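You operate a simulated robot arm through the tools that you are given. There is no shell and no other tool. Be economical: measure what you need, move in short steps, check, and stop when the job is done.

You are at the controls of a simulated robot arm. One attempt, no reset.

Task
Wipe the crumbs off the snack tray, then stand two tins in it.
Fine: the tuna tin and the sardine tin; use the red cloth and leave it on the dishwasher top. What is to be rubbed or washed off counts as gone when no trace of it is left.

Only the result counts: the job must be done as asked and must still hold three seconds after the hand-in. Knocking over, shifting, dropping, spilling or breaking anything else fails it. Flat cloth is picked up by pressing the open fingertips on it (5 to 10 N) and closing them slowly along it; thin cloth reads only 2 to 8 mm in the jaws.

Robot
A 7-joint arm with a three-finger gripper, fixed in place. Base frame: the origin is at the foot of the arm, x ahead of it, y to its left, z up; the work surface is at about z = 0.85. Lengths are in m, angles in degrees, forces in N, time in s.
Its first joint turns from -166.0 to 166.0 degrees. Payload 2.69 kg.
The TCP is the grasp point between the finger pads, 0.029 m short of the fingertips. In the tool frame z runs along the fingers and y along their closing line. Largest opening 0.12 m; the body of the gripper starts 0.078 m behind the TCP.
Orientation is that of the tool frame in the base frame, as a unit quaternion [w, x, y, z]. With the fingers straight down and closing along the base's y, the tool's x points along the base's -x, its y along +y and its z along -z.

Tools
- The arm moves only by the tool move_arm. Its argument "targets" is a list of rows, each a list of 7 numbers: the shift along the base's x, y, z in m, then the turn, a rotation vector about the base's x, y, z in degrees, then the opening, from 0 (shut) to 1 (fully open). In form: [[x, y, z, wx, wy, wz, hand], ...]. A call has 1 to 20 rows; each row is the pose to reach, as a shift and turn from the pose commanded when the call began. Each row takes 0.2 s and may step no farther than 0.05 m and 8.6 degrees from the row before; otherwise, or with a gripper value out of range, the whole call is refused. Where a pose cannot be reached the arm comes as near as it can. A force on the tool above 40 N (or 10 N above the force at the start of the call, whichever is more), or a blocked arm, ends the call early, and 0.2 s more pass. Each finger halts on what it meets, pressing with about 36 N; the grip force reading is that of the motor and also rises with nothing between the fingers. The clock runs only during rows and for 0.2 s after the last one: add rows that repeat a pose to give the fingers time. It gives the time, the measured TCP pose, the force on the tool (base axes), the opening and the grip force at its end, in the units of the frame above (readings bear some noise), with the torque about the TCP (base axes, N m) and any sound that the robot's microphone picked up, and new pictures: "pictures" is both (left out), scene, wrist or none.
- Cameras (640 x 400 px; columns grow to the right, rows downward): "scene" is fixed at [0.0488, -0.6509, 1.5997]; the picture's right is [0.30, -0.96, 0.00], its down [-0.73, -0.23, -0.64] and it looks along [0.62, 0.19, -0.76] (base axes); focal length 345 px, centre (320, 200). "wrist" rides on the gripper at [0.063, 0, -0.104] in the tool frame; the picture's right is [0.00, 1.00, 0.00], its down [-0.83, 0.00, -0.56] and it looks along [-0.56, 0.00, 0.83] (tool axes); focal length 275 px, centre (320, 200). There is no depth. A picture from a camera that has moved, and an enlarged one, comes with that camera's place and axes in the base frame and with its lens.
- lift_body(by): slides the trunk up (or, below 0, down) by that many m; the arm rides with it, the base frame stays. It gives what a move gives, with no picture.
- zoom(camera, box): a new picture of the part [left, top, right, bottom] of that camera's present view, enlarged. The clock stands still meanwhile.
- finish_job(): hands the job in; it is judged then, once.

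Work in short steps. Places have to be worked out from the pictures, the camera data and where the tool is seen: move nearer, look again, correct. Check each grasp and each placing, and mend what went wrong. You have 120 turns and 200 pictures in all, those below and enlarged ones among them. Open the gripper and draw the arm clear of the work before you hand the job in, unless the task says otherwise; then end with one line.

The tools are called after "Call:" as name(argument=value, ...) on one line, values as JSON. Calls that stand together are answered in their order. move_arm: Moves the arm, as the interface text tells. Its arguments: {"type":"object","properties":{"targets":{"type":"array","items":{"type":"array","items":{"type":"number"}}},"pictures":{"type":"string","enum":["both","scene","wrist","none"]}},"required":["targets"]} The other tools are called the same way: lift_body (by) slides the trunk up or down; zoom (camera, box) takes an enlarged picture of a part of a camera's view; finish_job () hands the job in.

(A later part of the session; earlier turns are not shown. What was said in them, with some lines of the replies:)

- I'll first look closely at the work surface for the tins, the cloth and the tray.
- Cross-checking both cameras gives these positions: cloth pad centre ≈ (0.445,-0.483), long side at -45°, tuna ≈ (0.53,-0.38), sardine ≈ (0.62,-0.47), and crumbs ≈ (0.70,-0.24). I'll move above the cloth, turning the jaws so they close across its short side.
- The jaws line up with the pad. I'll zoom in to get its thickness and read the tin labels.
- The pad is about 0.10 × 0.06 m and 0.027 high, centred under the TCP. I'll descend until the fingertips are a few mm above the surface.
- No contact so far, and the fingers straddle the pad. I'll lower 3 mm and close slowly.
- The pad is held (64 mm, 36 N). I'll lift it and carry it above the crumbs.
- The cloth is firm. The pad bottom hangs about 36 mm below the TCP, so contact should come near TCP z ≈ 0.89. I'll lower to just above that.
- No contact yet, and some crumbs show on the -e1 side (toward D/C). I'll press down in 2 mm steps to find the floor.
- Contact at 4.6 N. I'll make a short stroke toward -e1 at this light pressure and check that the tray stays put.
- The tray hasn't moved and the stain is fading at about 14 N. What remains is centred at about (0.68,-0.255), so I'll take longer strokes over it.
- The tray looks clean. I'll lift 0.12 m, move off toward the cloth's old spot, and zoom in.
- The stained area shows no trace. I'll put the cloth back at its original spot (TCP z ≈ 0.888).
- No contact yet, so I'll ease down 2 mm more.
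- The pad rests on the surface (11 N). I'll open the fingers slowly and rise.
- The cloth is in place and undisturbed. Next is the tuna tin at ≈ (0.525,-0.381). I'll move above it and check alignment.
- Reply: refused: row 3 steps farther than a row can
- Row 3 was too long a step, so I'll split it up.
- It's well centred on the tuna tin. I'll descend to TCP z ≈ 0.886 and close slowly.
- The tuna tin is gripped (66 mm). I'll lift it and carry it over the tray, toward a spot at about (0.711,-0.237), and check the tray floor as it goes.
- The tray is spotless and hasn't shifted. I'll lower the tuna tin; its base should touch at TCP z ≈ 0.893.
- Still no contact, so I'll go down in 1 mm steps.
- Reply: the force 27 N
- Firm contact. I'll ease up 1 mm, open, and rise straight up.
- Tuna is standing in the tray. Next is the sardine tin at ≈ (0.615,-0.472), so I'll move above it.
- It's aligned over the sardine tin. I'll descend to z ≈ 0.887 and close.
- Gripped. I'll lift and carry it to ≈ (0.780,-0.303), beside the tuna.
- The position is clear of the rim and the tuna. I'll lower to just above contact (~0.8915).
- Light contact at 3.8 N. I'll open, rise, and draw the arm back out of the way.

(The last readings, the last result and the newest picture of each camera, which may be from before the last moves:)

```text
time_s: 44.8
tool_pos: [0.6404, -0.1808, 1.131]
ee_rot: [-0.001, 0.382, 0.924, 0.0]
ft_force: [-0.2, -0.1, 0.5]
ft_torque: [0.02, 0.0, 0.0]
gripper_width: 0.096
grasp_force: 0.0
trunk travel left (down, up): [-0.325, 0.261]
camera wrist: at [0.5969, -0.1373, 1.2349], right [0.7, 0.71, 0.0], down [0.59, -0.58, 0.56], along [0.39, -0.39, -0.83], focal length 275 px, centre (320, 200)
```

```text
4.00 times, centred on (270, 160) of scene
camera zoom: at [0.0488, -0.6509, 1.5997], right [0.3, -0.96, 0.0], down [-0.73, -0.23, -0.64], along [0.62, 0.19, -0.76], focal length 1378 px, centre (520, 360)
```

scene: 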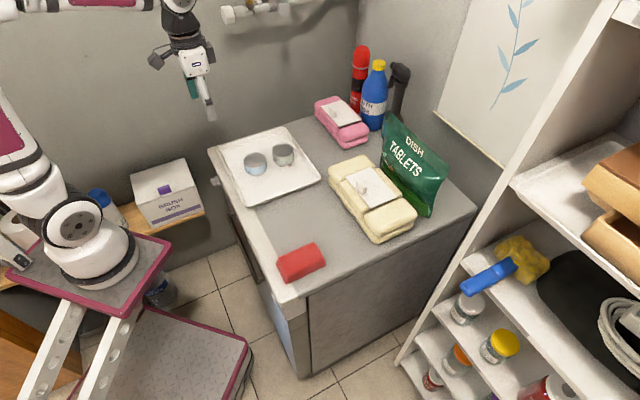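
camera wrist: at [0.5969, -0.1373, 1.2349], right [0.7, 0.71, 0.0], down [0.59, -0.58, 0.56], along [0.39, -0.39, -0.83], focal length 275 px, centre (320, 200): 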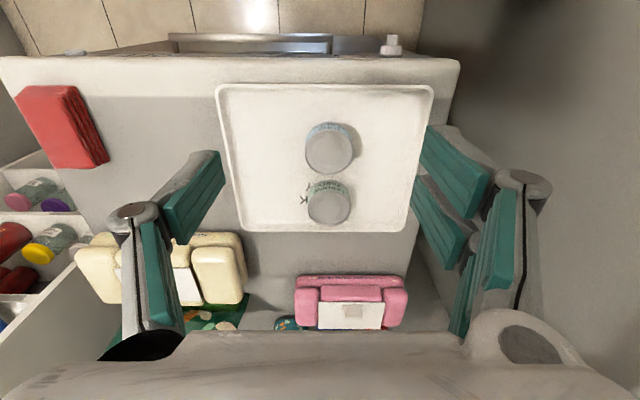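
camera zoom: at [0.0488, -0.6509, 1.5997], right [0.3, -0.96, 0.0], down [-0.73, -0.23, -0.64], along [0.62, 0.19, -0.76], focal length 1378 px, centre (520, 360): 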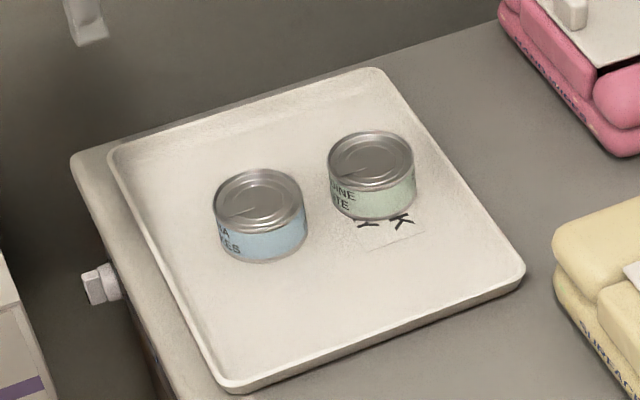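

Both tins stand in the tray. I'll take one last close look for any crumb traces.

Call:
zoom(camera="wrist", box=[210, 75, 440, 240])

Call:
zoom(camera="scene", box=[220, 140, 290, 195])

```text
2.42 times, centred on (325, 158) of wrist
camera zoom: at [0.5969, -0.1373, 1.2349], right [0.7, 0.71, 0.0], down [0.59, -0.58, 0.56], along [0.39, -0.39, -0.83], focal length 667 px, centre (308, 303)
```

zoom: 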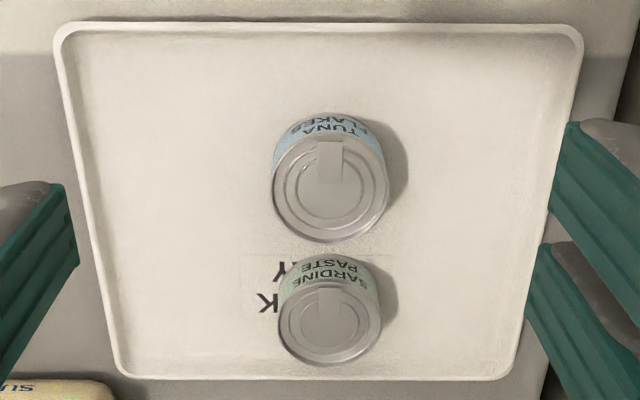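

```text
7.27 times, centred on (255, 168) of scene
camera zoom: at [0.0488, -0.6509, 1.5997], right [0.3, -0.96, 0.0], down [-0.73, -0.23, -0.64], along [0.62, 0.19, -0.76], focal length 2506 px, centre (793, 436)
```

zoom: 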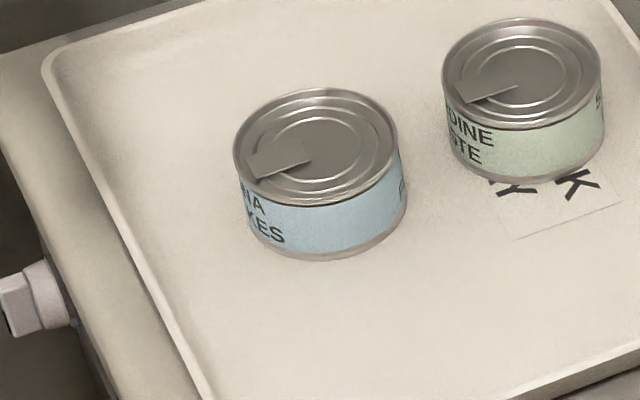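

The tray is clean, both tins are upright in it, the cloth is on the dishwasher top, and the arm is clear. I'm handing in.

Call:
finish_job()

```text
The job is handed in.
```

I wiped the crumbs off the snack tray with no trace left in the last pictures, stood the tuna and sardine tins upright in it, and left the red cloth on the dishwasher top.
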